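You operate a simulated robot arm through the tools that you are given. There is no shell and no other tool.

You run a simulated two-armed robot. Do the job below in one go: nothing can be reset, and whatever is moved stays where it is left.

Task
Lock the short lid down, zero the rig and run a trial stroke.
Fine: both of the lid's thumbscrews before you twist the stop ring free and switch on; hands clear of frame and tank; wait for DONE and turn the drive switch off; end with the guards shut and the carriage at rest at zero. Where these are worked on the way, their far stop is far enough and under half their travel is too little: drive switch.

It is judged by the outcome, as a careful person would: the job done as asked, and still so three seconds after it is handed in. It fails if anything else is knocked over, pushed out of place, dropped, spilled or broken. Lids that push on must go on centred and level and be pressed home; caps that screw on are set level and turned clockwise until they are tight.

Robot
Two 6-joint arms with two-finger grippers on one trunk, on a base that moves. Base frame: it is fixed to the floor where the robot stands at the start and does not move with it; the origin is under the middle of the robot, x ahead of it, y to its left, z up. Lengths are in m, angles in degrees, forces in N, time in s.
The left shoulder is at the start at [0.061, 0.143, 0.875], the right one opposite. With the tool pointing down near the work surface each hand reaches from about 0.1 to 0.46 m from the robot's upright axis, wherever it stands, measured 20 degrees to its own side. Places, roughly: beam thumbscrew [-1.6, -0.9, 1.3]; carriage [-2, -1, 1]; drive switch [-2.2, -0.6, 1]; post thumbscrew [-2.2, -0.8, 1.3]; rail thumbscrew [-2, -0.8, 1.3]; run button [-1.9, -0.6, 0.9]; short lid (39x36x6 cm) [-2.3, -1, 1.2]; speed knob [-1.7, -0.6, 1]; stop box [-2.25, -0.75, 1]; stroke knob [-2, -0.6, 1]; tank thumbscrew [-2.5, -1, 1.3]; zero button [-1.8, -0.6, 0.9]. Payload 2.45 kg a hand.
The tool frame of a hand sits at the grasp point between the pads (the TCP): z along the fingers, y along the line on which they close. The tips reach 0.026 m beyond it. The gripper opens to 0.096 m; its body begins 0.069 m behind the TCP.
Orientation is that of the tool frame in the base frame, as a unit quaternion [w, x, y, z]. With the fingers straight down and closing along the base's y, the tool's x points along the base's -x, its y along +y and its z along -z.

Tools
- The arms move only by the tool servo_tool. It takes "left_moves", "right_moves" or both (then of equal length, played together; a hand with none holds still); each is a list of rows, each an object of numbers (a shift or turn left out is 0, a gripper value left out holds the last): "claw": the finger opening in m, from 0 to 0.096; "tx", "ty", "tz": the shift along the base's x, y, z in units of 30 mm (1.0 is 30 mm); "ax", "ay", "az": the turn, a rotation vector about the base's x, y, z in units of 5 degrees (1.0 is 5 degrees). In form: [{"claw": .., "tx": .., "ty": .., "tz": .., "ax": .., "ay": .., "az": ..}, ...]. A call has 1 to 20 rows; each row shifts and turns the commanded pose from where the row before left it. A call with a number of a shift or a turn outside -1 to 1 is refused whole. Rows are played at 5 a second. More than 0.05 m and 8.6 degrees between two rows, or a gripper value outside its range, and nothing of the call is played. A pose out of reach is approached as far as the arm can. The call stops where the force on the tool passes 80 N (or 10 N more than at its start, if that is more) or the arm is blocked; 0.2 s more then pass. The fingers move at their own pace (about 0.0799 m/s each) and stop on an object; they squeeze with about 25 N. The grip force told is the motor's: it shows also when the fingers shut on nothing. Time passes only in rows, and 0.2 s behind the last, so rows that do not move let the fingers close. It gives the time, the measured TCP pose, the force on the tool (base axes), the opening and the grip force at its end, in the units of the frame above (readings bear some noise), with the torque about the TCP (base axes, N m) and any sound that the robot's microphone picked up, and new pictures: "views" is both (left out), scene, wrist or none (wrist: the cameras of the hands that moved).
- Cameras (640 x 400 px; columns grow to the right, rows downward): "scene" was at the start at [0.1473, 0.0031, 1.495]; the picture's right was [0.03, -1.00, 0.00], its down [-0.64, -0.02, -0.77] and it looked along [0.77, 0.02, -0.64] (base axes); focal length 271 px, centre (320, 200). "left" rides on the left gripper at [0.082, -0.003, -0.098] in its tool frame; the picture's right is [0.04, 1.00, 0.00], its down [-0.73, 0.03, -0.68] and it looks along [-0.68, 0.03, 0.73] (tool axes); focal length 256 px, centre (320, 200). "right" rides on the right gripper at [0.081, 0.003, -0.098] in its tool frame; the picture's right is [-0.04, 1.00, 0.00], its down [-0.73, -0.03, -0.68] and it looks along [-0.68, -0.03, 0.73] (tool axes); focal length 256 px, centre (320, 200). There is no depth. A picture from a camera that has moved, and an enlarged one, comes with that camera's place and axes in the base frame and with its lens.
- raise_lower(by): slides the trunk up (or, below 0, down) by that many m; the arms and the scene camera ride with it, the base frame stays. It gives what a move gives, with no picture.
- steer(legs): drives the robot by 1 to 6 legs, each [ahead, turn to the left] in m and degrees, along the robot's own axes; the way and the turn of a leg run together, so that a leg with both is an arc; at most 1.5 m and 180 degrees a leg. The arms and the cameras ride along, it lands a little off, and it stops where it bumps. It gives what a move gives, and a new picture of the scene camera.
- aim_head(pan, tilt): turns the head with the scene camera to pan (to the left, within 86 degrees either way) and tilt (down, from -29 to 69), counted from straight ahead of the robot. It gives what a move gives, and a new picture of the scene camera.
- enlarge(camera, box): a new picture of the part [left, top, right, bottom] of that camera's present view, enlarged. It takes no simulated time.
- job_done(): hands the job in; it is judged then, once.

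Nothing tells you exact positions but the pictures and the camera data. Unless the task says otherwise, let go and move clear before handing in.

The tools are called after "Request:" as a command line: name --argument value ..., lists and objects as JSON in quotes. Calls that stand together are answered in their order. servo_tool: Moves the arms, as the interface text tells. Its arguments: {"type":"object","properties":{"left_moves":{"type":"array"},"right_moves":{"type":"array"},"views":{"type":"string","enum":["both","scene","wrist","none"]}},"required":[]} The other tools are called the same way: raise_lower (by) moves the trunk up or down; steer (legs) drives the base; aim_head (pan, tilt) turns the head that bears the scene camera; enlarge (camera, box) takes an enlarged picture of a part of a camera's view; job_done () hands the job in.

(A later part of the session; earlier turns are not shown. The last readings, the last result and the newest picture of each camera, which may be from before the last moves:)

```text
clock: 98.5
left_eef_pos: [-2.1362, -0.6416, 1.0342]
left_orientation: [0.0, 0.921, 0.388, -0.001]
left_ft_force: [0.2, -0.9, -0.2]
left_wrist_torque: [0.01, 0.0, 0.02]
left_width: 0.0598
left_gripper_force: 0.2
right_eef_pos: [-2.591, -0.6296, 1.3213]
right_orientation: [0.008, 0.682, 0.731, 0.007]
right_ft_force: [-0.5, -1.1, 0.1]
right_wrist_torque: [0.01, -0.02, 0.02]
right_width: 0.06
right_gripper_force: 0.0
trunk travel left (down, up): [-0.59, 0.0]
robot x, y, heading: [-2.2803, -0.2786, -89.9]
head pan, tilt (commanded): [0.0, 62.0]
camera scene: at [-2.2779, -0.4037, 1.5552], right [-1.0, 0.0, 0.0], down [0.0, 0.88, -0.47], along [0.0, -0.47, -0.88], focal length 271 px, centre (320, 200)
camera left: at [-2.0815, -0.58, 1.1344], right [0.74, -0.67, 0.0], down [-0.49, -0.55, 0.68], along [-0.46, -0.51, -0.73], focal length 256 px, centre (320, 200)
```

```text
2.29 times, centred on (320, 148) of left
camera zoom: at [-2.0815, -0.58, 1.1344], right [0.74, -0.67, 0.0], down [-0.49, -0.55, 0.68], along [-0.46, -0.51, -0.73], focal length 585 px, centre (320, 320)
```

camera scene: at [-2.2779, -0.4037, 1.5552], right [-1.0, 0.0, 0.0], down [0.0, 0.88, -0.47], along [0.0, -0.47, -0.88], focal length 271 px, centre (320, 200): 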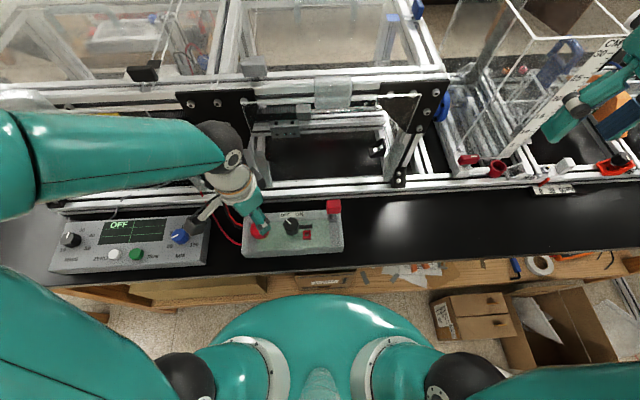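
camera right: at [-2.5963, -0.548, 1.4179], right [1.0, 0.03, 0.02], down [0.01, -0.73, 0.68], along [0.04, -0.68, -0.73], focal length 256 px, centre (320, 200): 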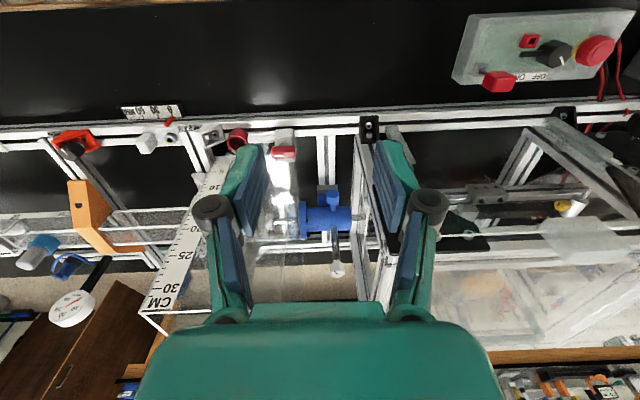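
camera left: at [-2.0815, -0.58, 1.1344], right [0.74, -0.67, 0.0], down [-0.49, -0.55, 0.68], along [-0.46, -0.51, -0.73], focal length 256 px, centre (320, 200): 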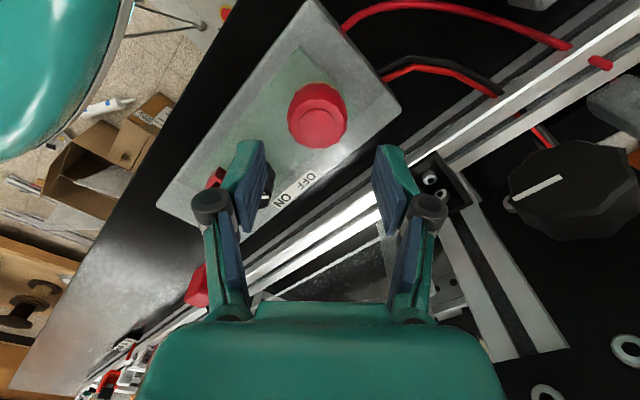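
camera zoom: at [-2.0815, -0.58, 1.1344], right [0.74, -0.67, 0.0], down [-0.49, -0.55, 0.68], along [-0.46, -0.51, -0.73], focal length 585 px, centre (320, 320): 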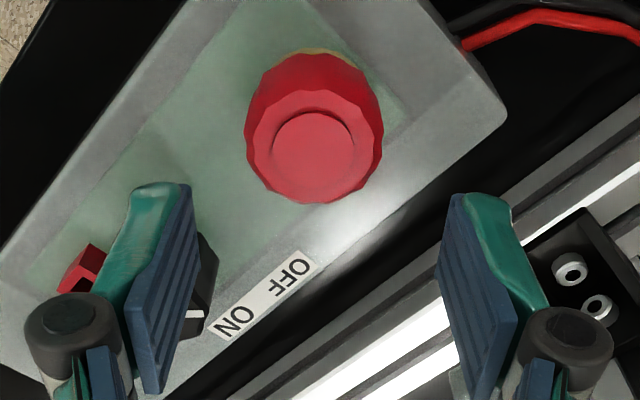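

The ring is centred within 2–3 mm. I'll correct that and lower the fingers around the ring without closing yet.

Request:
servo_tool --left_moves '[{"tx": -0.05, "ty": 0.07, "tz": -0.6}, {"tz": -0.7}, {"tz": -0.65}, {}]' --views "both"

Request:
enlarge --camera "scene" --box '[200, 180, 360, 280]'

Request:
enlarge --camera "left" --box '[180, 60, 460, 235]'

```text
clock: 99.5
left_eef_pos: [-2.1377, -0.6381, 0.9793]
left_orientation: [0.0, 0.921, 0.389, -0.001]
left_ft_force: [0.7, -0.5, -0.1]
left_wrist_torque: [0.0, 0.02, 0.01]
left_width: 0.0597
left_gripper_force: 0.0
right_eef_pos: [-2.5909, -0.6303, 1.3215]
right_orientation: [0.009, 0.683, 0.73, 0.008]
right_ft_force: [0.6, 0.1, 0.6]
right_wrist_torque: [-0.02, 0.0, -0.05]
right_width: 0.06
right_gripper_force: 0.0
trunk travel left (down, up): [-0.59, 0.0]
robot x, y, heading: [-2.2803, -0.2782, -89.9]
head pan, tilt (commanded): [0.0, 62.0]
camera scene: at [-2.2778, -0.4025, 1.5553], right [-1.0, 0.0, 0.0], down [0.0, 0.88, -0.47], along [0.0, -0.47, -0.88], focal length 271 px, centre (320, 200)
camera left: at [-2.0827, -0.5772, 1.0766], right [0.74, -0.67, 0.0], down [-0.49, -0.55, 0.68], along [-0.46, -0.51, -0.73], focal length 256 px, centre (320, 200)
```

scene: 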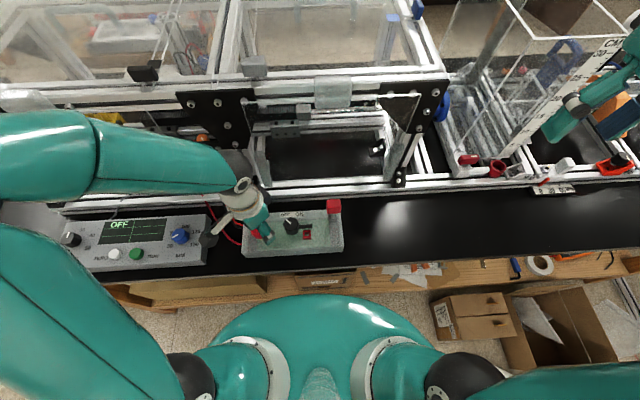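
left: 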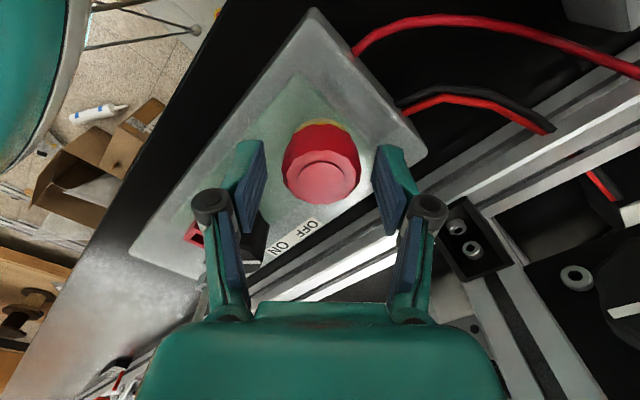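

```text
4.00 times, centred on (280, 230) of scene
camera zoom: at [-2.2778, -0.4025, 1.5553], right [-1.0, 0.0, 0.0], down [0.0, 0.88, -0.47], along [0.0, -0.47, -0.88], focal length 1084 px, centre (480, 80)
```

zoom: 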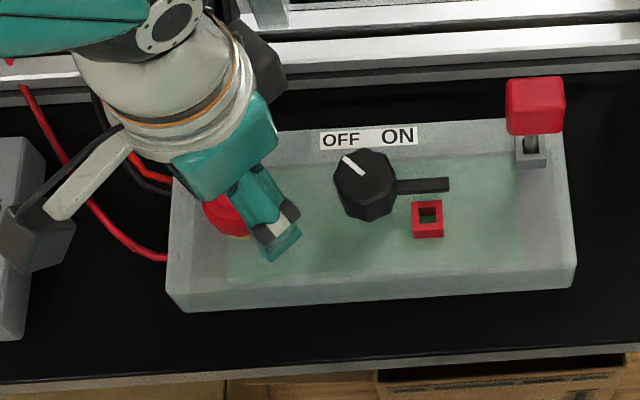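

```text
2.29 times, centred on (320, 148) of left
camera zoom: at [-2.0827, -0.5772, 1.0766], right [0.74, -0.67, 0.0], down [-0.49, -0.55, 0.68], along [-0.46, -0.51, -0.73], focal length 585 px, centre (320, 320)
```

zoom: 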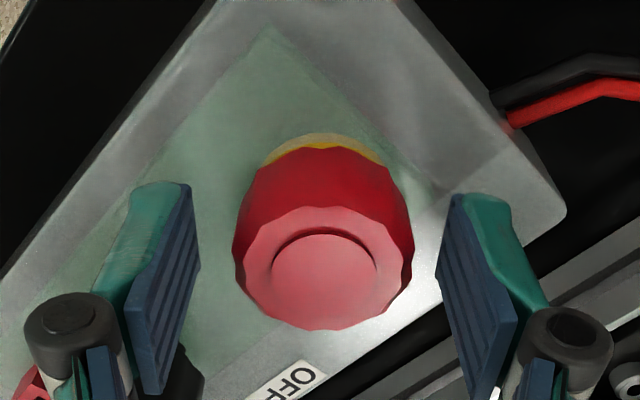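

The fingers straddle the ring nicely. I'll close on it and begin a gentle clockwise twist.

Request:
servo_tool --left_moves '[{"claw": 0.03}, {}, {}, {"az": -1}, {"az": -1}, {"az": -1}]' --views "wrist"

Request:
enlarge --camera "left" --box '[180, 60, 460, 235]'

```text
clock: 100.9
left_eef_pos: [-2.1376, -0.6389, 0.9783]
left_orientation: [0.0, 0.964, 0.265, -0.002]
left_ft_force: [-0.1, 0.6, -0.9]
left_wrist_torque: [-0.31, 0.34, -0.02]
left_width: 0.0405
left_gripper_force: 24.8
right_eef_pos: [-2.5898, -0.6298, 1.3205]
right_orientation: [0.009, 0.683, 0.73, 0.007]
right_ft_force: [0.2, 0.0, 0.4]
right_wrist_torque: [0.01, -0.02, 0.02]
right_width: 0.06
right_gripper_force: 0.1
trunk travel left (down, up): [-0.59, 0.0]
robot x, y, heading: [-2.2791, -0.2793, -89.9]
head pan, tilt (commanded): [0.0, 62.0]
camera left: at [-2.0688, -0.5936, 1.0768], right [0.55, -0.84, 0.0], down [-0.61, -0.4, 0.68], along [-0.57, -0.37, -0.73], focal length 256 px, centre (320, 200)
```

left: 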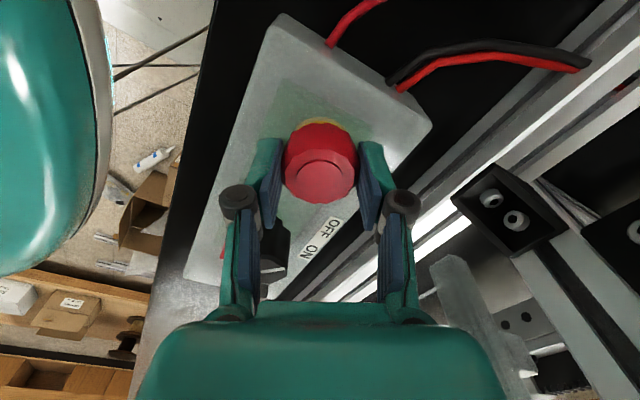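

```text
2.29 times, centred on (320, 148) of left
camera zoom: at [-2.0688, -0.5936, 1.0768], right [0.55, -0.84, 0.0], down [-0.61, -0.4, 0.68], along [-0.57, -0.37, -0.73], focal length 585 px, centre (320, 320)
```

zoom: 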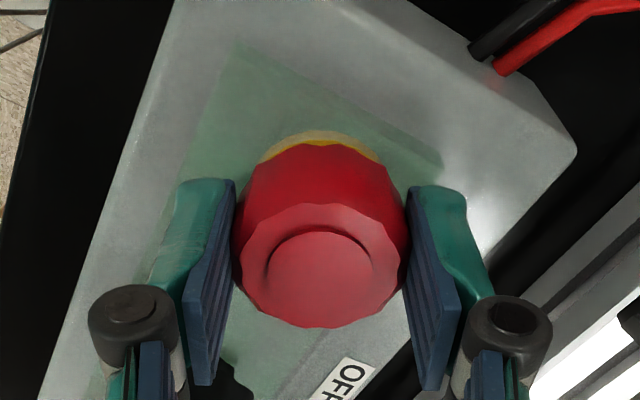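

The ring turns with almost no torque. I'll continue clockwise and watch for it to pop up or stop.

Request:
servo_tool --left_moves '[{"az": -1}, {"az": -1}, {"az": -1}, {"az": -1}, {"az": -1}]' --views "wrist"

Request:
enlarge --camera "left" --box '[180, 60, 460, 235]'

```text
clock: 102.1
left_eef_pos: [-2.137, -0.6393, 0.9797]
left_orientation: [0.0, 0.999, 0.051, -0.001]
left_ft_force: [-0.7, 0.1, 2.7]
left_wrist_torque: [-0.03, -0.18, -0.02]
left_width: 0.0403
left_gripper_force: 24.6
right_eef_pos: [-2.5904, -0.6297, 1.3199]
right_orientation: [0.009, 0.683, 0.73, 0.008]
right_ft_force: [-0.3, -0.7, -0.6]
right_wrist_torque: [0.0, 0.0, 0.02]
right_width: 0.0598
right_gripper_force: 0.1
trunk travel left (down, up): [-0.59, 0.0]
robot x, y, heading: [-2.283, -0.2769, -89.6]
head pan, tilt (commanded): [0.0, 62.0]
camera left: at [-2.0564, -0.6269, 1.0776], right [0.14, -0.99, 0.0], down [-0.73, -0.1, 0.68], along [-0.67, -0.1, -0.73], focal length 256 px, centre (320, 200)
```

left: 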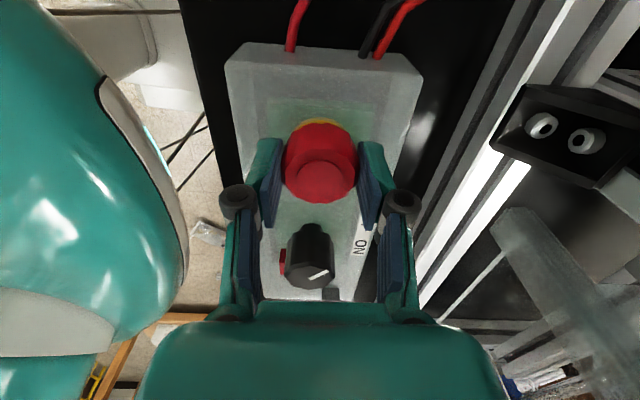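

```text
2.29 times, centred on (320, 148) of left
camera zoom: at [-2.0564, -0.6269, 1.0776], right [0.14, -0.99, 0.0], down [-0.73, -0.1, 0.68], along [-0.67, -0.1, -0.73], focal length 585 px, centre (320, 320)
```

zoom: 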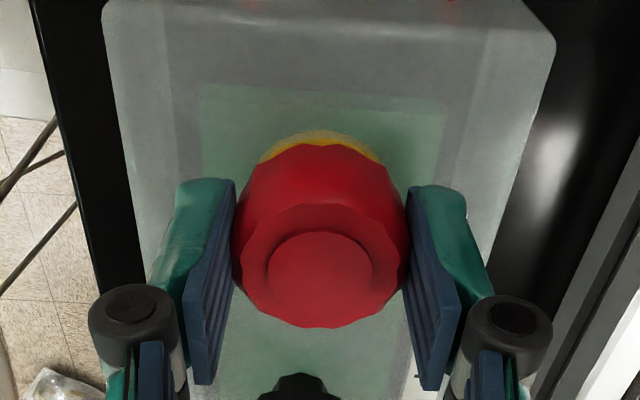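

The ring keeps rotating with the fingers (40° now) with no resistance. I'll go on further.

Request:
servo_tool --left_moves '[{"az": -1}, {"az": -1}, {"az": -1}, {"az": -1}, {"az": -1}]' --views "wrist"

Request:
enlarge --camera "left" --box '[180, 60, 460, 235]'

Request:
enlarge --camera "scene" --box '[50, 205, 218, 275]'

```text
clock: 103.3
left_eef_pos: [-2.1372, -0.6385, 0.9791]
left_orientation: [-0.001, 0.986, -0.166, -0.002]
left_ft_force: [0.0, -2.3, 3.0]
left_wrist_torque: [0.04, 0.06, 0.64]
left_width: 0.0413
left_gripper_force: 25.1
right_eef_pos: [-2.5911, -0.6302, 1.3212]
right_orientation: [0.008, 0.682, 0.731, 0.007]
right_ft_force: [-0.3, 0.7, 0.3]
right_wrist_torque: [-0.02, 0.01, 0.01]
right_width: 0.0599
right_gripper_force: 0.0
trunk travel left (down, up): [-0.59, 0.0]
robot x, y, heading: [-2.2757, -0.2795, -89.6]
head pan, tilt (commanded): [0.0, 62.0]
camera left: at [-2.0586, -0.6625, 1.0773], right [-0.29, -0.96, 0.0], down [-0.7, 0.21, 0.68], along [-0.65, 0.2, -0.73], focal length 256 px, centre (320, 200)
```

left: 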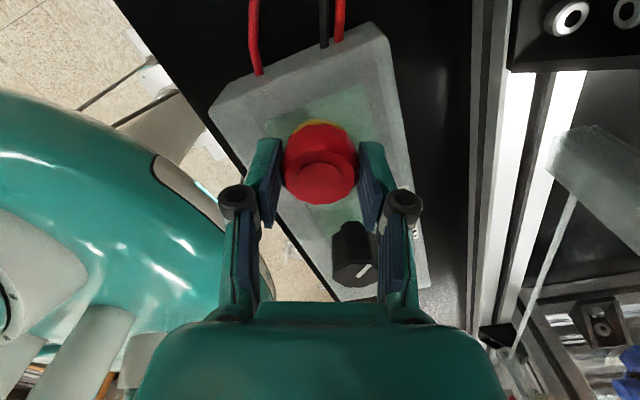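

```text
2.29 times, centred on (320, 148) of left
camera zoom: at [-2.0586, -0.6625, 1.0773], right [-0.29, -0.96, 0.0], down [-0.7, 0.21, 0.68], along [-0.65, 0.2, -0.73], focal length 585 px, centre (320, 320)
```

zoom: 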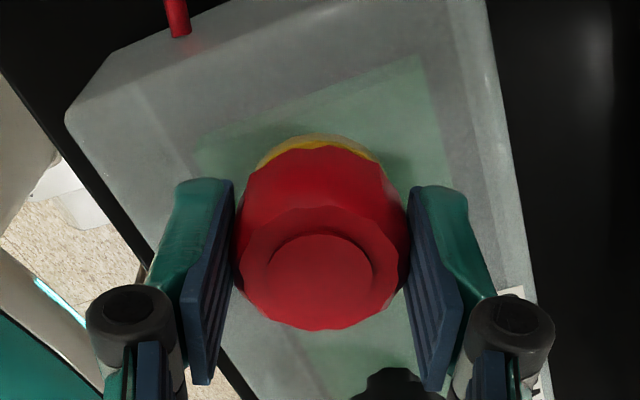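

```text
3.81 times, centred on (134, 240) of scene
camera zoom: at [-2.2779, -0.4029, 1.5552], right [-1.0, 0.0, 0.0], down [0.0, 0.88, -0.47], along [0.0, -0.47, -0.88], focal length 1033 px, centre (1029, 48)
```

zoom: 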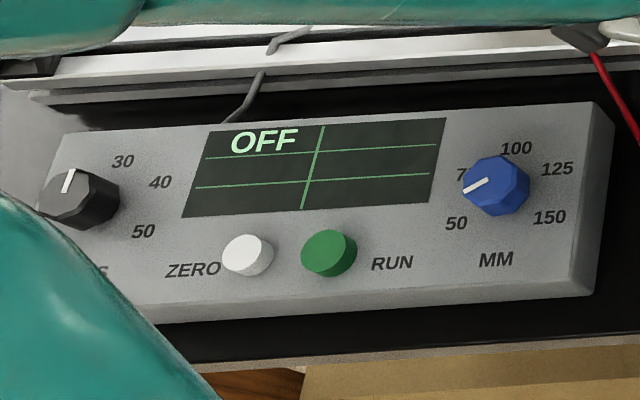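

Resistance has appeared (0.64 N·m) after about 60–65°. One more small step to be sure it is at its end, then I'll let go and look.

Request:
servo_tool --left_moves '[{"az": -1}, {}]' --views "wrist"

Request:
enlarge --camera "left" --box '[240, 100, 400, 200]'

```text
clock: 103.9
left_eef_pos: [-2.1368, -0.6378, 0.9792]
left_orientation: [-0.001, 0.978, -0.209, -0.001]
left_ft_force: [-0.2, -1.3, 3.0]
left_wrist_torque: [-0.03, 0.0, 0.46]
left_width: 0.0414
left_gripper_force: 25.3
right_eef_pos: [-2.5922, -0.6294, 1.3201]
right_orientation: [0.009, 0.682, 0.731, 0.008]
right_ft_force: [1.3, 0.5, 0.3]
right_wrist_torque: [0.02, 0.0, 0.01]
right_width: 0.0602
right_gripper_force: 0.0
trunk travel left (down, up): [-0.59, 0.0]
robot x, y, heading: [-2.2789, -0.282, -90.1]
head pan, tilt (commanded): [0.0, 62.0]
camera left: at [-2.0613, -0.6693, 1.0771], right [-0.37, -0.93, 0.0], down [-0.68, 0.27, 0.68], along [-0.63, 0.26, -0.73], focal length 256 px, centre (320, 200)
```

left: 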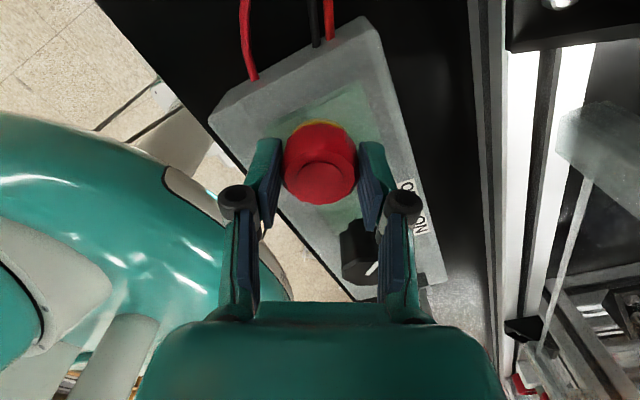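

```text
4.00 times, centred on (320, 150) of left
camera zoom: at [-2.0613, -0.6693, 1.0771], right [-0.37, -0.93, 0.0], down [-0.68, 0.27, 0.68], along [-0.63, 0.26, -0.73], focal length 1024 px, centre (320, 400)
```

zoom: 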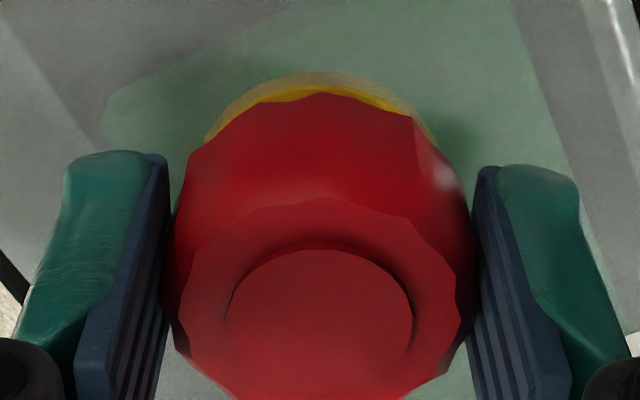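

The ring has come to its stop and the fingers now slip a bit. I'll open and rise to inspect it.

Request:
servo_tool --left_moves '[{"claw": 0.06}, {}, {"tz": 0.8}, {"tz": 0.8}, {"tz": 0.8}]' --views "wrist"

Request:
enlarge --camera "left" --box '[180, 40, 460, 215]'

Request:
enlarge --camera "scene" --box '[200, 180, 360, 280]'

```text
clock: 105.1
left_eef_pos: [-2.1365, -0.6381, 1.0522]
left_orientation: [-0.001, 0.978, -0.209, -0.001]
left_ft_force: [0.5, -0.8, 0.4]
left_wrist_torque: [-0.02, -0.03, 0.0]
left_width: 0.0601
left_gripper_force: 0.0
right_eef_pos: [-2.5907, -0.6287, 1.3202]
right_orientation: [0.009, 0.683, 0.73, 0.008]
right_ft_force: [0.2, 1.4, -0.3]
right_wrist_torque: [-0.01, 0.01, 0.03]
right_width: 0.0604
right_gripper_force: 0.0
trunk travel left (down, up): [-0.59, 0.0]
robot x, y, heading: [-2.2797, -0.2745, -90.0]
head pan, tilt (commanded): [0.0, 62.0]
camera left: at [-2.0612, -0.6683, 1.1494], right [-0.37, -0.93, 0.0], down [-0.68, 0.27, 0.68], along [-0.63, 0.25, -0.73], focal length 256 px, centre (320, 200)
```

left: 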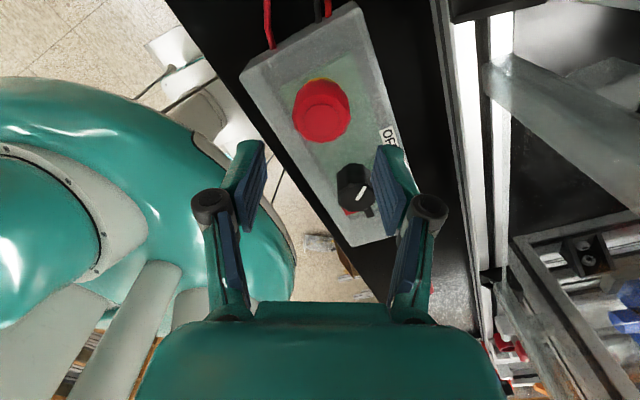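

```text
2.29 times, centred on (320, 128) of left
camera zoom: at [-2.0612, -0.6683, 1.1494], right [-0.37, -0.93, 0.0], down [-0.68, 0.27, 0.68], along [-0.63, 0.25, -0.73], focal length 585 px, centre (320, 366)
```

zoom: 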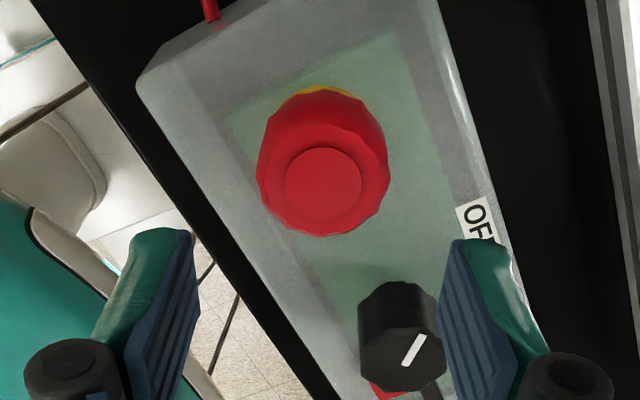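

```text
4.00 times, centred on (280, 230) of scene
camera zoom: at [-2.2778, -0.4022, 1.5553], right [-1.0, 0.0, 0.0], down [0.0, 0.88, -0.47], along [0.0, -0.47, -0.88], focal length 1084 px, centre (480, 80)
```

zoom: 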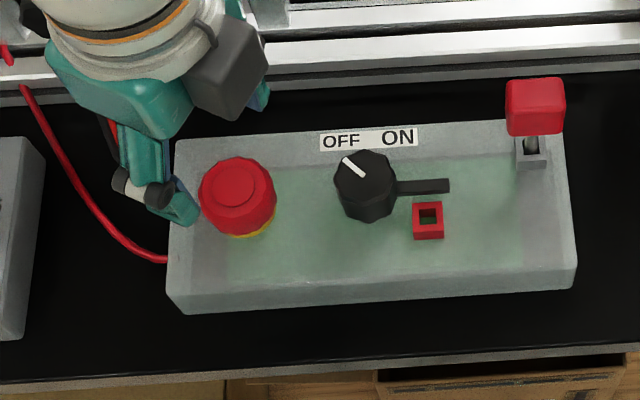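

The ring is turned to its stop and looks free; the display will confirm once the drive is on. Next is the drive switch: I'll move the left hand over the knob at a yaw that keeps fingers clear of its side arm, the red socket and the ring.

Request:
servo_tool --left_moves '[{"tz": 0.5}, {"az": 1, "tx": -0.22, "ty": -0.057}, {"az": 1, "tx": -0.22, "ty": -0.057}, {"az": 1, "tx": -0.22, "ty": -0.057}, {"az": 1, "tx": -0.22, "ty": -0.057}, {"az": 1, "tx": -0.22, "ty": -0.057}, {"az": 1, "tx": -0.22, "ty": -0.057}, {"az": 1, "tx": -0.22, "ty": -0.057}, {"az": 1, "tx": -0.22, "ty": -0.057}, {"az": 1, "tx": -0.22, "ty": -0.057}, {"az": 1, "tx": -0.22, "ty": -0.057}, {"az": 1, "tx": -0.22, "ty": -0.057}]' --views "both"

Request:
enlarge --camera "left" --box '[180, 60, 460, 235]'

Request:
enlarge --camera "scene" --box '[200, 180, 360, 280]'

```text
clock: 107.7
left_eef_pos: [-2.2098, -0.6573, 1.0672]
left_orientation: [-0.001, 0.964, 0.267, -0.001]
left_ft_force: [-0.6, 0.0, -0.7]
left_wrist_torque: [-0.02, -0.01, 0.01]
left_width: 0.06
left_gripper_force: 0.0
right_eef_pos: [-2.5915, -0.6296, 1.3206]
right_orientation: [0.009, 0.683, 0.731, 0.008]
right_ft_force: [0.8, 0.9, 0.4]
right_wrist_torque: [-0.03, 0.01, 0.02]
right_width: 0.0601
right_gripper_force: 0.0
trunk travel left (down, up): [-0.59, 0.0]
robot x, y, heading: [-2.2779, -0.2803, -89.9]
head pan, tilt (commanded): [0.0, 62.0]
camera scene: at [-2.2781, -0.403, 1.5552], right [-1.0, 0.0, 0.0], down [0.0, 0.88, -0.47], along [0.0, -0.47, -0.88], focal length 271 px, centre (320, 200)
camera left: at [-2.1419, -0.6123, 1.164], right [0.55, -0.84, 0.0], down [-0.61, -0.4, 0.68], along [-0.57, -0.37, -0.73], focal length 256 px, centre (320, 200)
```

scene: 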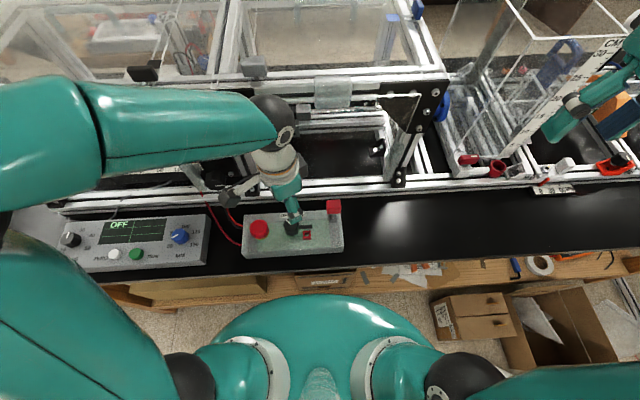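
left: 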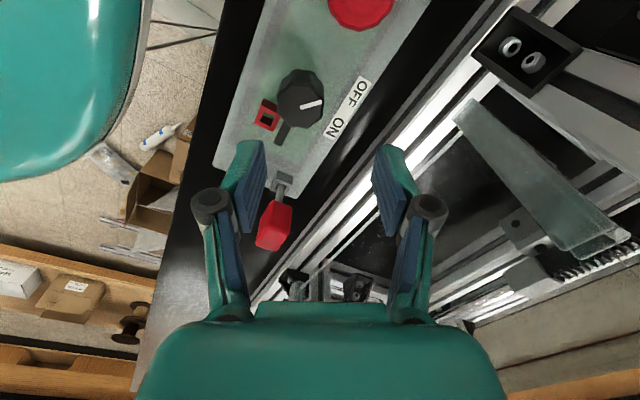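

```text
2.29 times, centred on (320, 148) of left
camera zoom: at [-2.1419, -0.6123, 1.164], right [0.55, -0.84, 0.0], down [-0.61, -0.4, 0.68], along [-0.57, -0.37, -0.73], focal length 585 px, centre (320, 320)
```

zoom: 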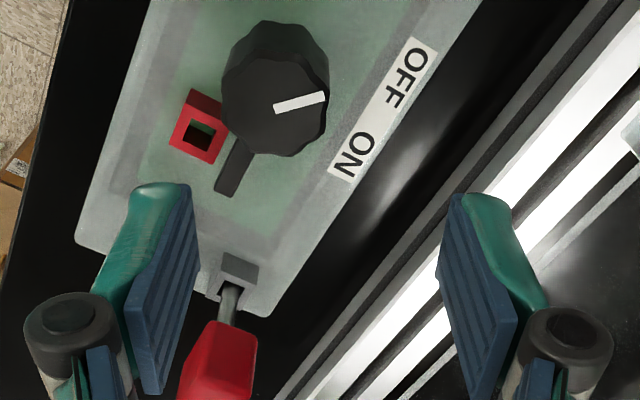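

```text
4.00 times, centred on (280, 230) of scene
camera zoom: at [-2.2781, -0.403, 1.5552], right [-1.0, 0.0, 0.0], down [0.0, 0.88, -0.47], along [0.0, -0.47, -0.88], focal length 1084 px, centre (480, 80)
```

zoom: 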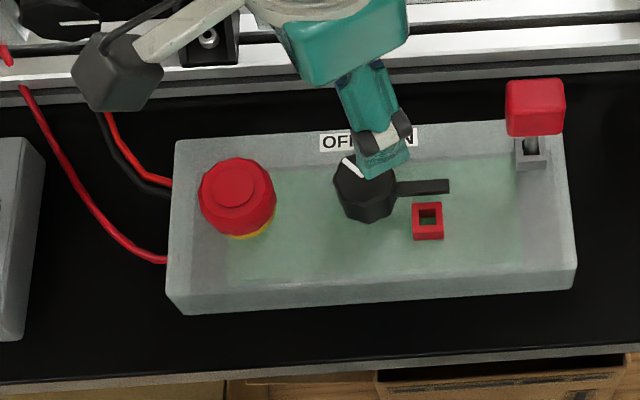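

Re-sighting the knob with three views puts its axis at about [-2.212, -0.643] with top near z = 0.988, and the arm swings just above the red socket. I'll centre over it and come lower to check.

Request:
servo_tool --left_moves '[{"tx": -0.07, "ty": 0.48, "claw": 0.056}, {"tz": -0.6}, {"tz": -0.6}, {}]' --views "wrist"

Request:
enlarge --camera "left" --box '[180, 60, 460, 235]'

Request:
enlarge --camera "scene" --box '[200, 180, 360, 280]'

```text
clock: 108.7
left_eef_pos: [-2.2127, -0.643, 1.0315]
left_orientation: [0.0, 0.964, 0.266, -0.001]
left_ft_force: [0.4, -0.2, 0.0]
left_wrist_torque: [-0.01, -0.03, 0.0]
left_width: 0.0559
left_gripper_force: 0.1
right_eef_pos: [-2.5909, -0.629, 1.3193]
right_orientation: [0.008, 0.683, 0.73, 0.008]
right_ft_force: [-0.7, 0.5, 1.5]
right_wrist_torque: [-0.05, 0.03, 0.02]
right_width: 0.06
right_gripper_force: 0.1
trunk travel left (down, up): [-0.59, 0.0]
robot x, y, heading: [-2.2763, -0.2747, -89.8]
head pan, tilt (commanded): [0.0, 62.0]
camera left: at [-2.1439, -0.5978, 1.1278], right [0.55, -0.84, 0.0], down [-0.61, -0.4, 0.68], along [-0.57, -0.37, -0.73], focal length 256 px, centre (320, 200)
```

left: 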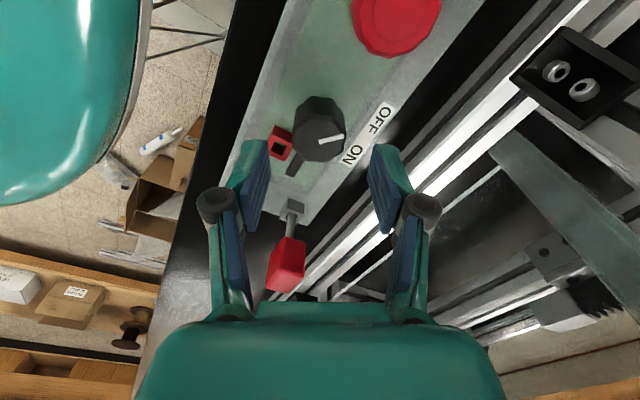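

```text
2.29 times, centred on (320, 148) of left
camera zoom: at [-2.1439, -0.5978, 1.1278], right [0.55, -0.84, 0.0], down [-0.61, -0.4, 0.68], along [-0.57, -0.37, -0.73], focal length 585 px, centre (320, 320)
```

zoom: 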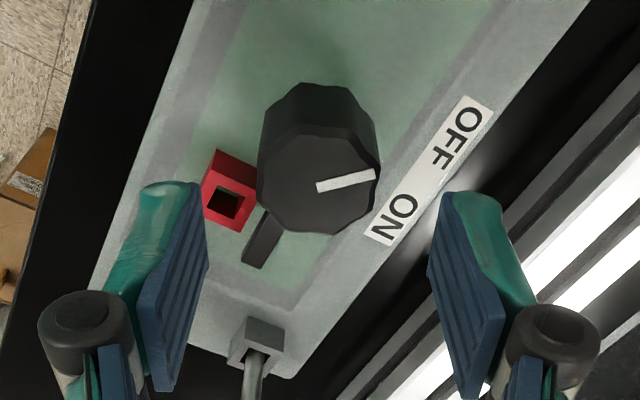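

```text
4.00 times, centred on (280, 230) of scene
camera zoom: at [-2.2778, -0.4027, 1.5552], right [-1.0, 0.0, 0.0], down [0.0, 0.88, -0.47], along [0.0, -0.47, -0.88], focal length 1084 px, centre (480, 80)
```

zoom: 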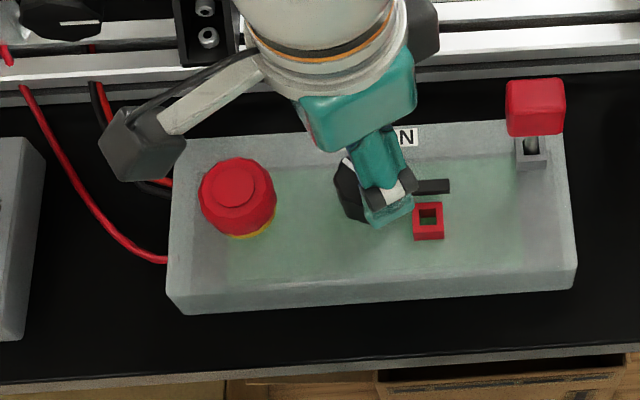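

The knob is centred. I'll yaw a bit more so the near finger stays clear of the red socket, then descend around the knob and close.

Request:
servo_tool --left_moves '[{"az": -1}, {"az": -1}, {"az": -1, "ty": 0.03}, {"tz": -0.45}, {"tz": -0.45}, {"tz": -0.4}, {"claw": 0.02}, {}, {}]' --views "wrist"

Request:
enlarge --camera "left" --box '[180, 60, 460, 235]'

```text
clock: 110.7
left_eef_pos: [-2.2126, -0.6424, 0.9917]
left_orientation: [-0.001, 0.991, 0.137, -0.001]
left_ft_force: [-2.0, 1.3, -1.0]
left_wrist_torque: [0.0, 0.13, 0.02]
left_width: 0.0333
left_gripper_force: 25.6
right_eef_pos: [-2.591, -0.6285, 1.3215]
right_orientation: [0.008, 0.682, 0.731, 0.008]
right_ft_force: [-0.3, 0.4, -0.1]
right_wrist_torque: [0.03, -0.01, 0.0]
right_width: 0.0599
right_gripper_force: 0.1
trunk travel left (down, up): [-0.59, 0.0]
robot x, y, heading: [-2.2805, -0.2793, -89.9]
head pan, tilt (commanded): [0.0, 62.0]
camera left: at [-2.1345, -0.6164, 1.0894], right [0.31, -0.95, 0.0], down [-0.7, -0.23, 0.68], along [-0.65, -0.21, -0.73], focal length 256 px, centre (320, 200)
```

left: 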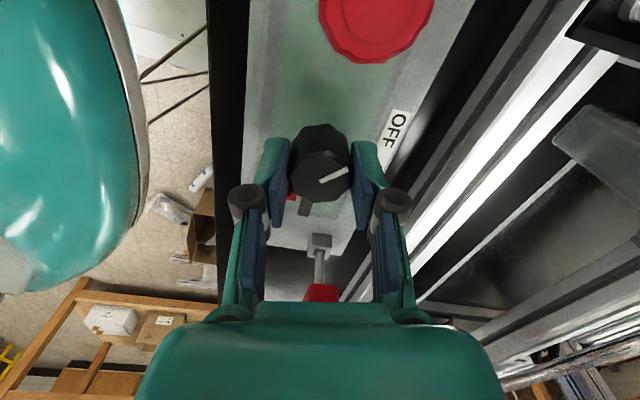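

```text
2.29 times, centred on (320, 148) of left
camera zoom: at [-2.1345, -0.6164, 1.0894], right [0.31, -0.95, 0.0], down [-0.7, -0.23, 0.68], along [-0.65, -0.21, -0.73], focal length 585 px, centre (320, 320)
```

zoom: 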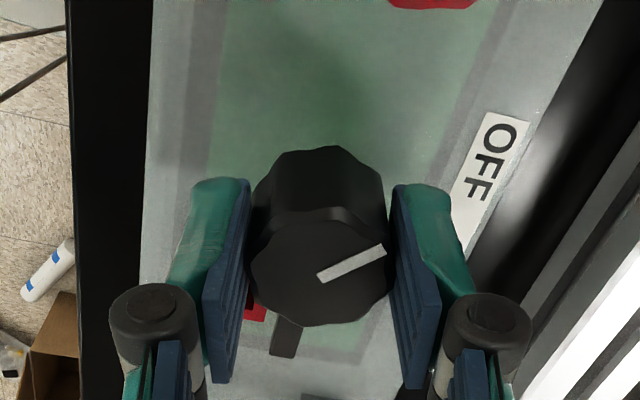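

The knob is held (33 mm, 26 N). I'll turn it clockwise toward ON.

Request:
servo_tool --left_moves '[{"az": -1}, {"az": -1}, {"az": -1}, {"az": -1}, {"az": -1}, {"az": -1}, {"az": -1}, {"az": -1}]' --views "both"

Request:
enlarge --camera "left" --box '[180, 60, 460, 235]'

Request:
enlarge --camera "scene" --box '[50, 205, 218, 275]'

```text
clock: 112.5
left_eef_pos: [-2.2116, -0.6427, 0.9924]
left_orientation: [-0.001, 0.978, -0.21, 0.0]
left_ft_force: [-2.3, -1.4, 0.1]
left_wrist_torque: [-0.01, 0.17, 0.0]
left_width: 0.0334
left_gripper_force: 24.8
right_eef_pos: [-2.5911, -0.6296, 1.3199]
right_orientation: [0.009, 0.682, 0.731, 0.007]
right_ft_force: [0.2, 0.1, 1.3]
right_wrist_torque: [-0.02, 0.02, 0.0]
right_width: 0.0602
right_gripper_force: 0.1
trunk travel left (down, up): [-0.59, 0.0]
robot x, y, heading: [-2.2806, -0.2793, -90.2]
head pan, tilt (commanded): [0.0, 62.0]
camera scene: at [-2.2782, -0.4031, 1.5552], right [-1.0, 0.0, 0.0], down [0.0, 0.88, -0.47], along [0.0, -0.47, -0.88], focal length 271 px, centre (320, 200)
camera left: at [-2.1364, -0.6726, 1.0893], right [-0.37, -0.93, 0.0], down [-0.68, 0.27, 0.68], along [-0.63, 0.26, -0.73], focal length 256 px, centre (320, 200)
```

scene: 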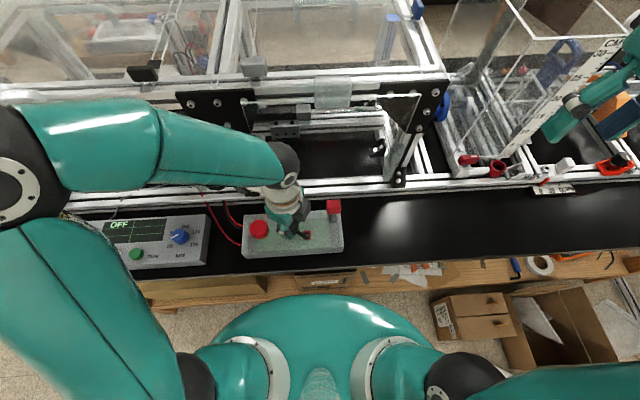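
left: 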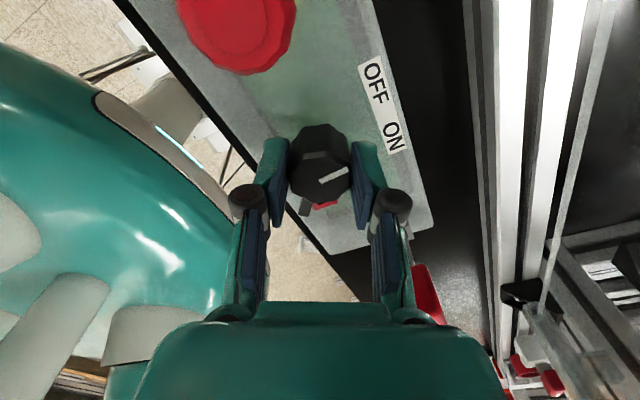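

```text
2.29 times, centred on (320, 148) of left
camera zoom: at [-2.1364, -0.6726, 1.0893], right [-0.37, -0.93, 0.0], down [-0.68, 0.27, 0.68], along [-0.63, 0.26, -0.73], focal length 585 px, centre (320, 320)
```

zoom: 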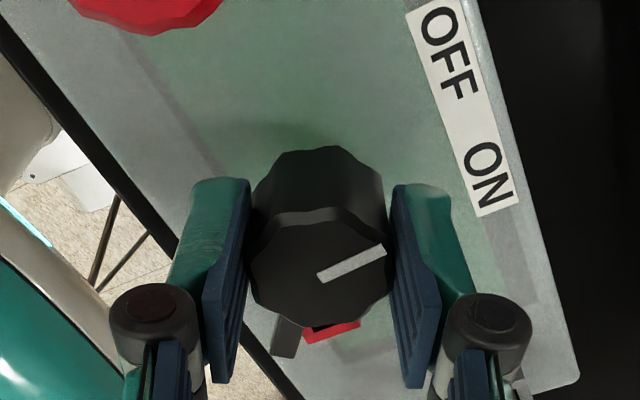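

```text
3.81 times, centred on (134, 240) of scene
camera zoom: at [-2.2782, -0.4031, 1.5552], right [-1.0, 0.0, 0.0], down [0.0, 0.88, -0.47], along [0.0, -0.47, -0.88], focal length 1033 px, centre (1029, 48)
```

zoom: 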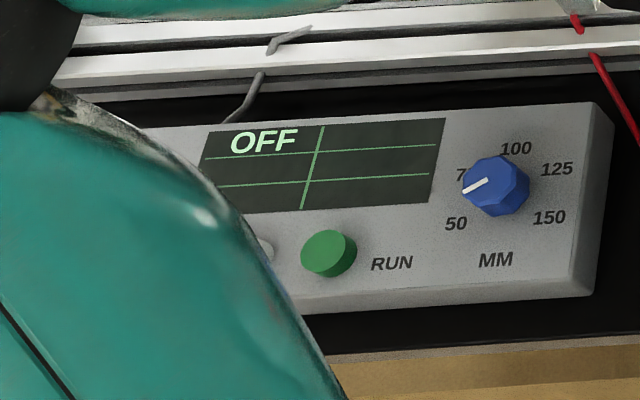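

Half way, and the arm passes over the red socket without trouble. I'll carry on clockwise toward ON.

Request:
servo_tool --left_moves '[{"az": -1}, {"az": -1}, {"az": -1}, {"az": -1}, {"az": -1}, {"az": -1}]' --views "both"

Request:
enlarge --camera "left" --box '[180, 60, 460, 235]'

Request:
enlarge --camera "scene" --box '[90, 200, 258, 270]'

```text
clock: 113.9
left_eef_pos: [-2.2125, -0.643, 0.992]
left_orientation: [-0.001, 0.89, -0.456, 0.0]
left_ft_force: [-4.6, -4.8, 0.9]
left_wrist_torque: [-0.22, 0.17, -0.02]
left_width: 0.0333
left_gripper_force: 24.6
right_eef_pos: [-2.5911, -0.6308, 1.3206]
right_orientation: [0.009, 0.682, 0.731, 0.008]
right_ft_force: [0.0, -0.3, 0.0]
right_wrist_torque: [-0.02, -0.01, 0.02]
right_width: 0.0602
right_gripper_force: 0.1
trunk travel left (down, up): [-0.59, 0.0]
robot x, y, heading: [-2.2761, -0.279, -89.9]
head pan, tilt (commanded): [0.0, 62.0]
camera scene: at [-2.2786, -0.4035, 1.5552], right [-1.0, 0.0, 0.0], down [0.0, 0.88, -0.47], along [0.0, -0.47, -0.88], focal length 271 px, centre (320, 200)
camera left: at [-2.1621, -0.7066, 1.0893], right [-0.79, -0.62, 0.0], down [-0.45, 0.58, 0.68], along [-0.42, 0.54, -0.73], focal length 256 px, centre (320, 200)
```

scene: 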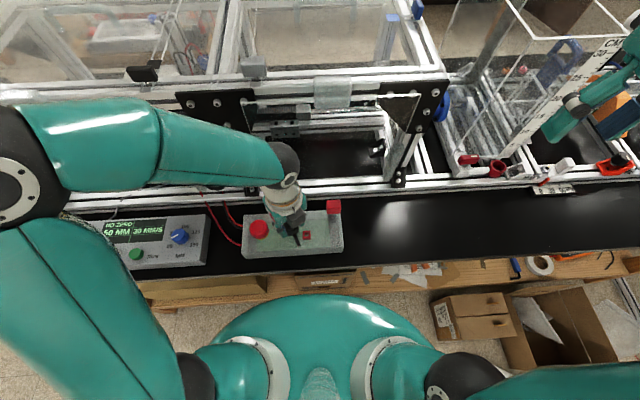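
left: 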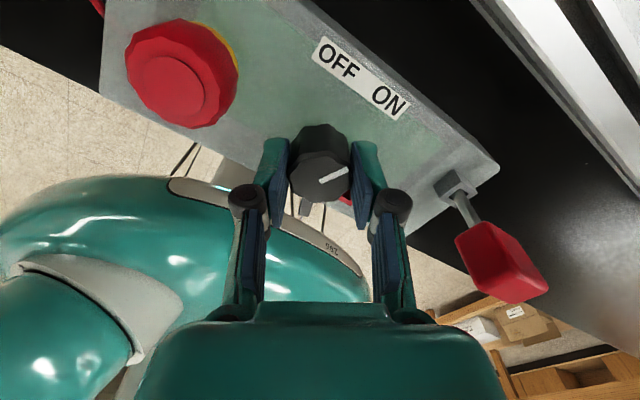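

```text
2.29 times, centred on (320, 148) of left
camera zoom: at [-2.1621, -0.7066, 1.0893], right [-0.79, -0.62, 0.0], down [-0.45, 0.58, 0.68], along [-0.42, 0.54, -0.73], focal length 585 px, centre (320, 320)
```

zoom: 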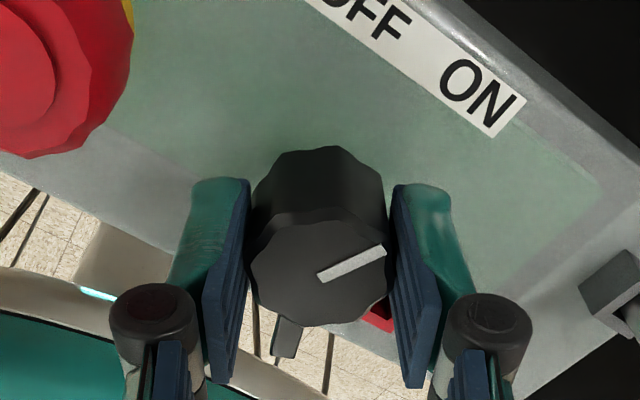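

```text
3.81 times, centred on (174, 235) of scene
camera zoom: at [-2.2786, -0.4035, 1.5552], right [-1.0, 0.0, 0.0], down [0.0, 0.88, -0.47], along [0.0, -0.47, -0.88], focal length 1033 px, centre (876, 67)
```

zoom: 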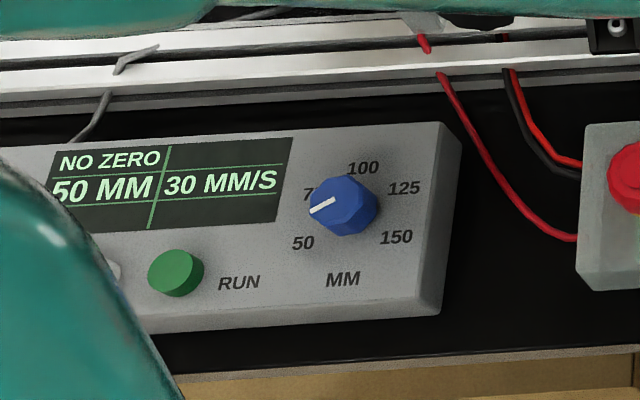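

The display now reads "NO ZERO, 50 MM, 30 MM/S": the drive is on and the stop is free. I'll turn the switch the rest of the way to its stop.

Request:
servo_tool --left_moves '[{"az": -1}, {"az": -1}, {"az": -1}, {"az": -1}]' --views "both"

Request:
enlarge --camera "left" --box '[180, 60, 460, 235]'

```text
clock: 114.9
left_eef_pos: [-2.2133, -0.6431, 0.9913]
left_orientation: [-0.001, 0.797, -0.604, 0.0]
left_ft_force: [-3.5, -3.1, 4.3]
left_wrist_torque: [-0.16, 0.05, 0.01]
left_width: 0.0337
left_gripper_force: 24.5
right_eef_pos: [-2.5919, -0.6292, 1.3199]
right_orientation: [0.008, 0.683, 0.73, 0.008]
right_ft_force: [-0.2, -0.8, 0.2]
right_wrist_torque: [0.01, 0.03, 0.0]
right_width: 0.0603
right_gripper_force: 0.2
trunk travel left (down, up): [-0.59, 0.0]
robot x, y, heading: [-2.2789, -0.2817, -89.8]
head pan, tilt (commanded): [0.0, 62.0]
camera scene: at [-2.2784, -0.4032, 1.5552], right [-1.0, 0.0, 0.0], down [0.0, 0.88, -0.47], along [0.0, -0.47, -0.88], focal length 271 px, centre (320, 200)
camera left: at [-2.1874, -0.72, 1.0893], right [-0.95, -0.31, 0.0], down [-0.23, 0.7, 0.68], along [-0.21, 0.65, -0.73], focal length 256 px, centre (320, 200)
```

scene: 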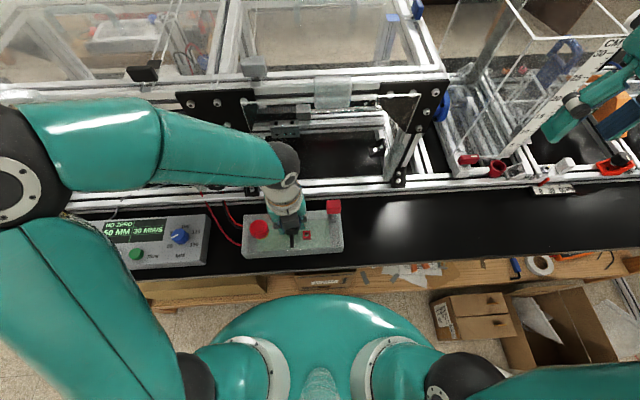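
left: 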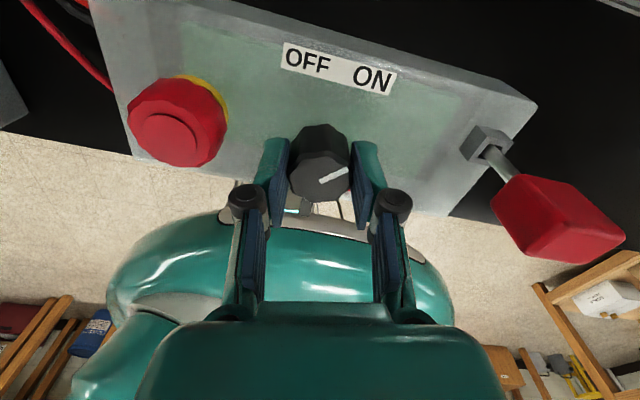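

```text
2.29 times, centred on (320, 148) of left
camera zoom: at [-2.1874, -0.72, 1.0893], right [-0.95, -0.31, 0.0], down [-0.23, 0.7, 0.68], along [-0.21, 0.65, -0.73], focal length 585 px, centre (320, 320)
```

zoom: 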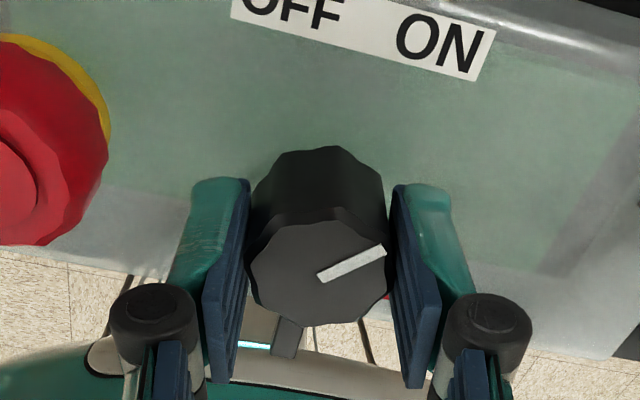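

The pointer has turned 90° and still no stop felt. I'll try two more small steps.

Request:
servo_tool --left_moves '[{"az": -1}, {"az": -1}]' --views "wrist"

Request:
enlarge --camera "left" --box '[180, 60, 460, 235]'

```text
clock: 115.5
left_eef_pos: [-2.2112, -0.642, 0.9913]
left_orientation: [-0.002, 0.742, -0.67, 0.0]
left_ft_force: [-4.2, -1.5, 0.4]
left_wrist_torque: [-0.07, 0.1, 0.2]
left_width: 0.0329
left_gripper_force: 25.1
right_eef_pos: [-2.5926, -0.63, 1.3199]
right_orientation: [0.009, 0.683, 0.73, 0.007]
right_ft_force: [-0.5, 0.1, -0.1]
right_wrist_torque: [-0.02, 0.02, 0.01]
right_width: 0.0601
right_gripper_force: 0.0
trunk travel left (down, up): [-0.59, 0.0]
robot x, y, heading: [-2.28, -0.2781, -89.9]
head pan, tilt (commanded): [0.0, 62.0]
camera left: at [-2.2011, -0.7227, 1.089], right [-0.99, -0.14, 0.0], down [-0.1, 0.72, 0.68], along [-0.09, 0.68, -0.73], focal length 256 px, centre (320, 200)
```

left: 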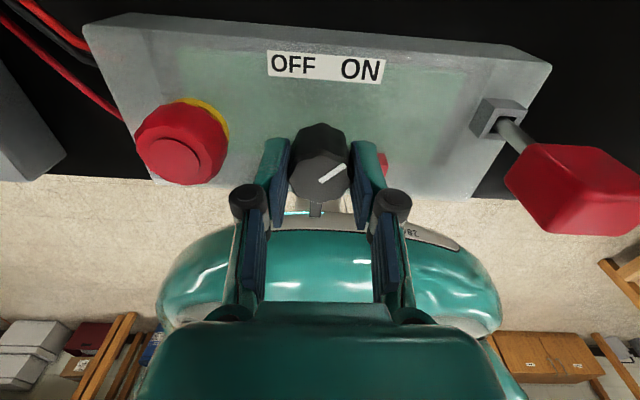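

```text
2.29 times, centred on (320, 148) of left
camera zoom: at [-2.2011, -0.7227, 1.089], right [-0.99, -0.14, 0.0], down [-0.1, 0.72, 0.68], along [-0.09, 0.68, -0.73], focal length 585 px, centre (320, 320)
```

zoom: 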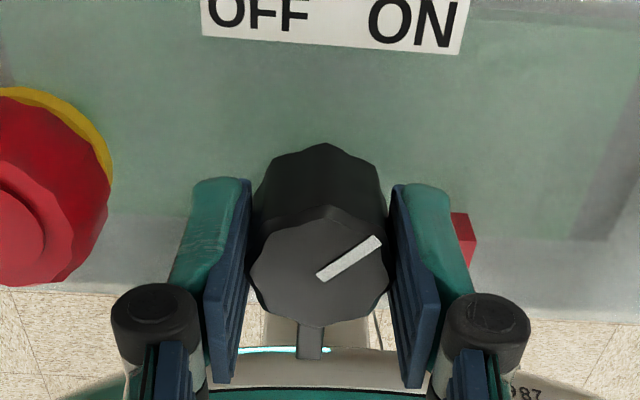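

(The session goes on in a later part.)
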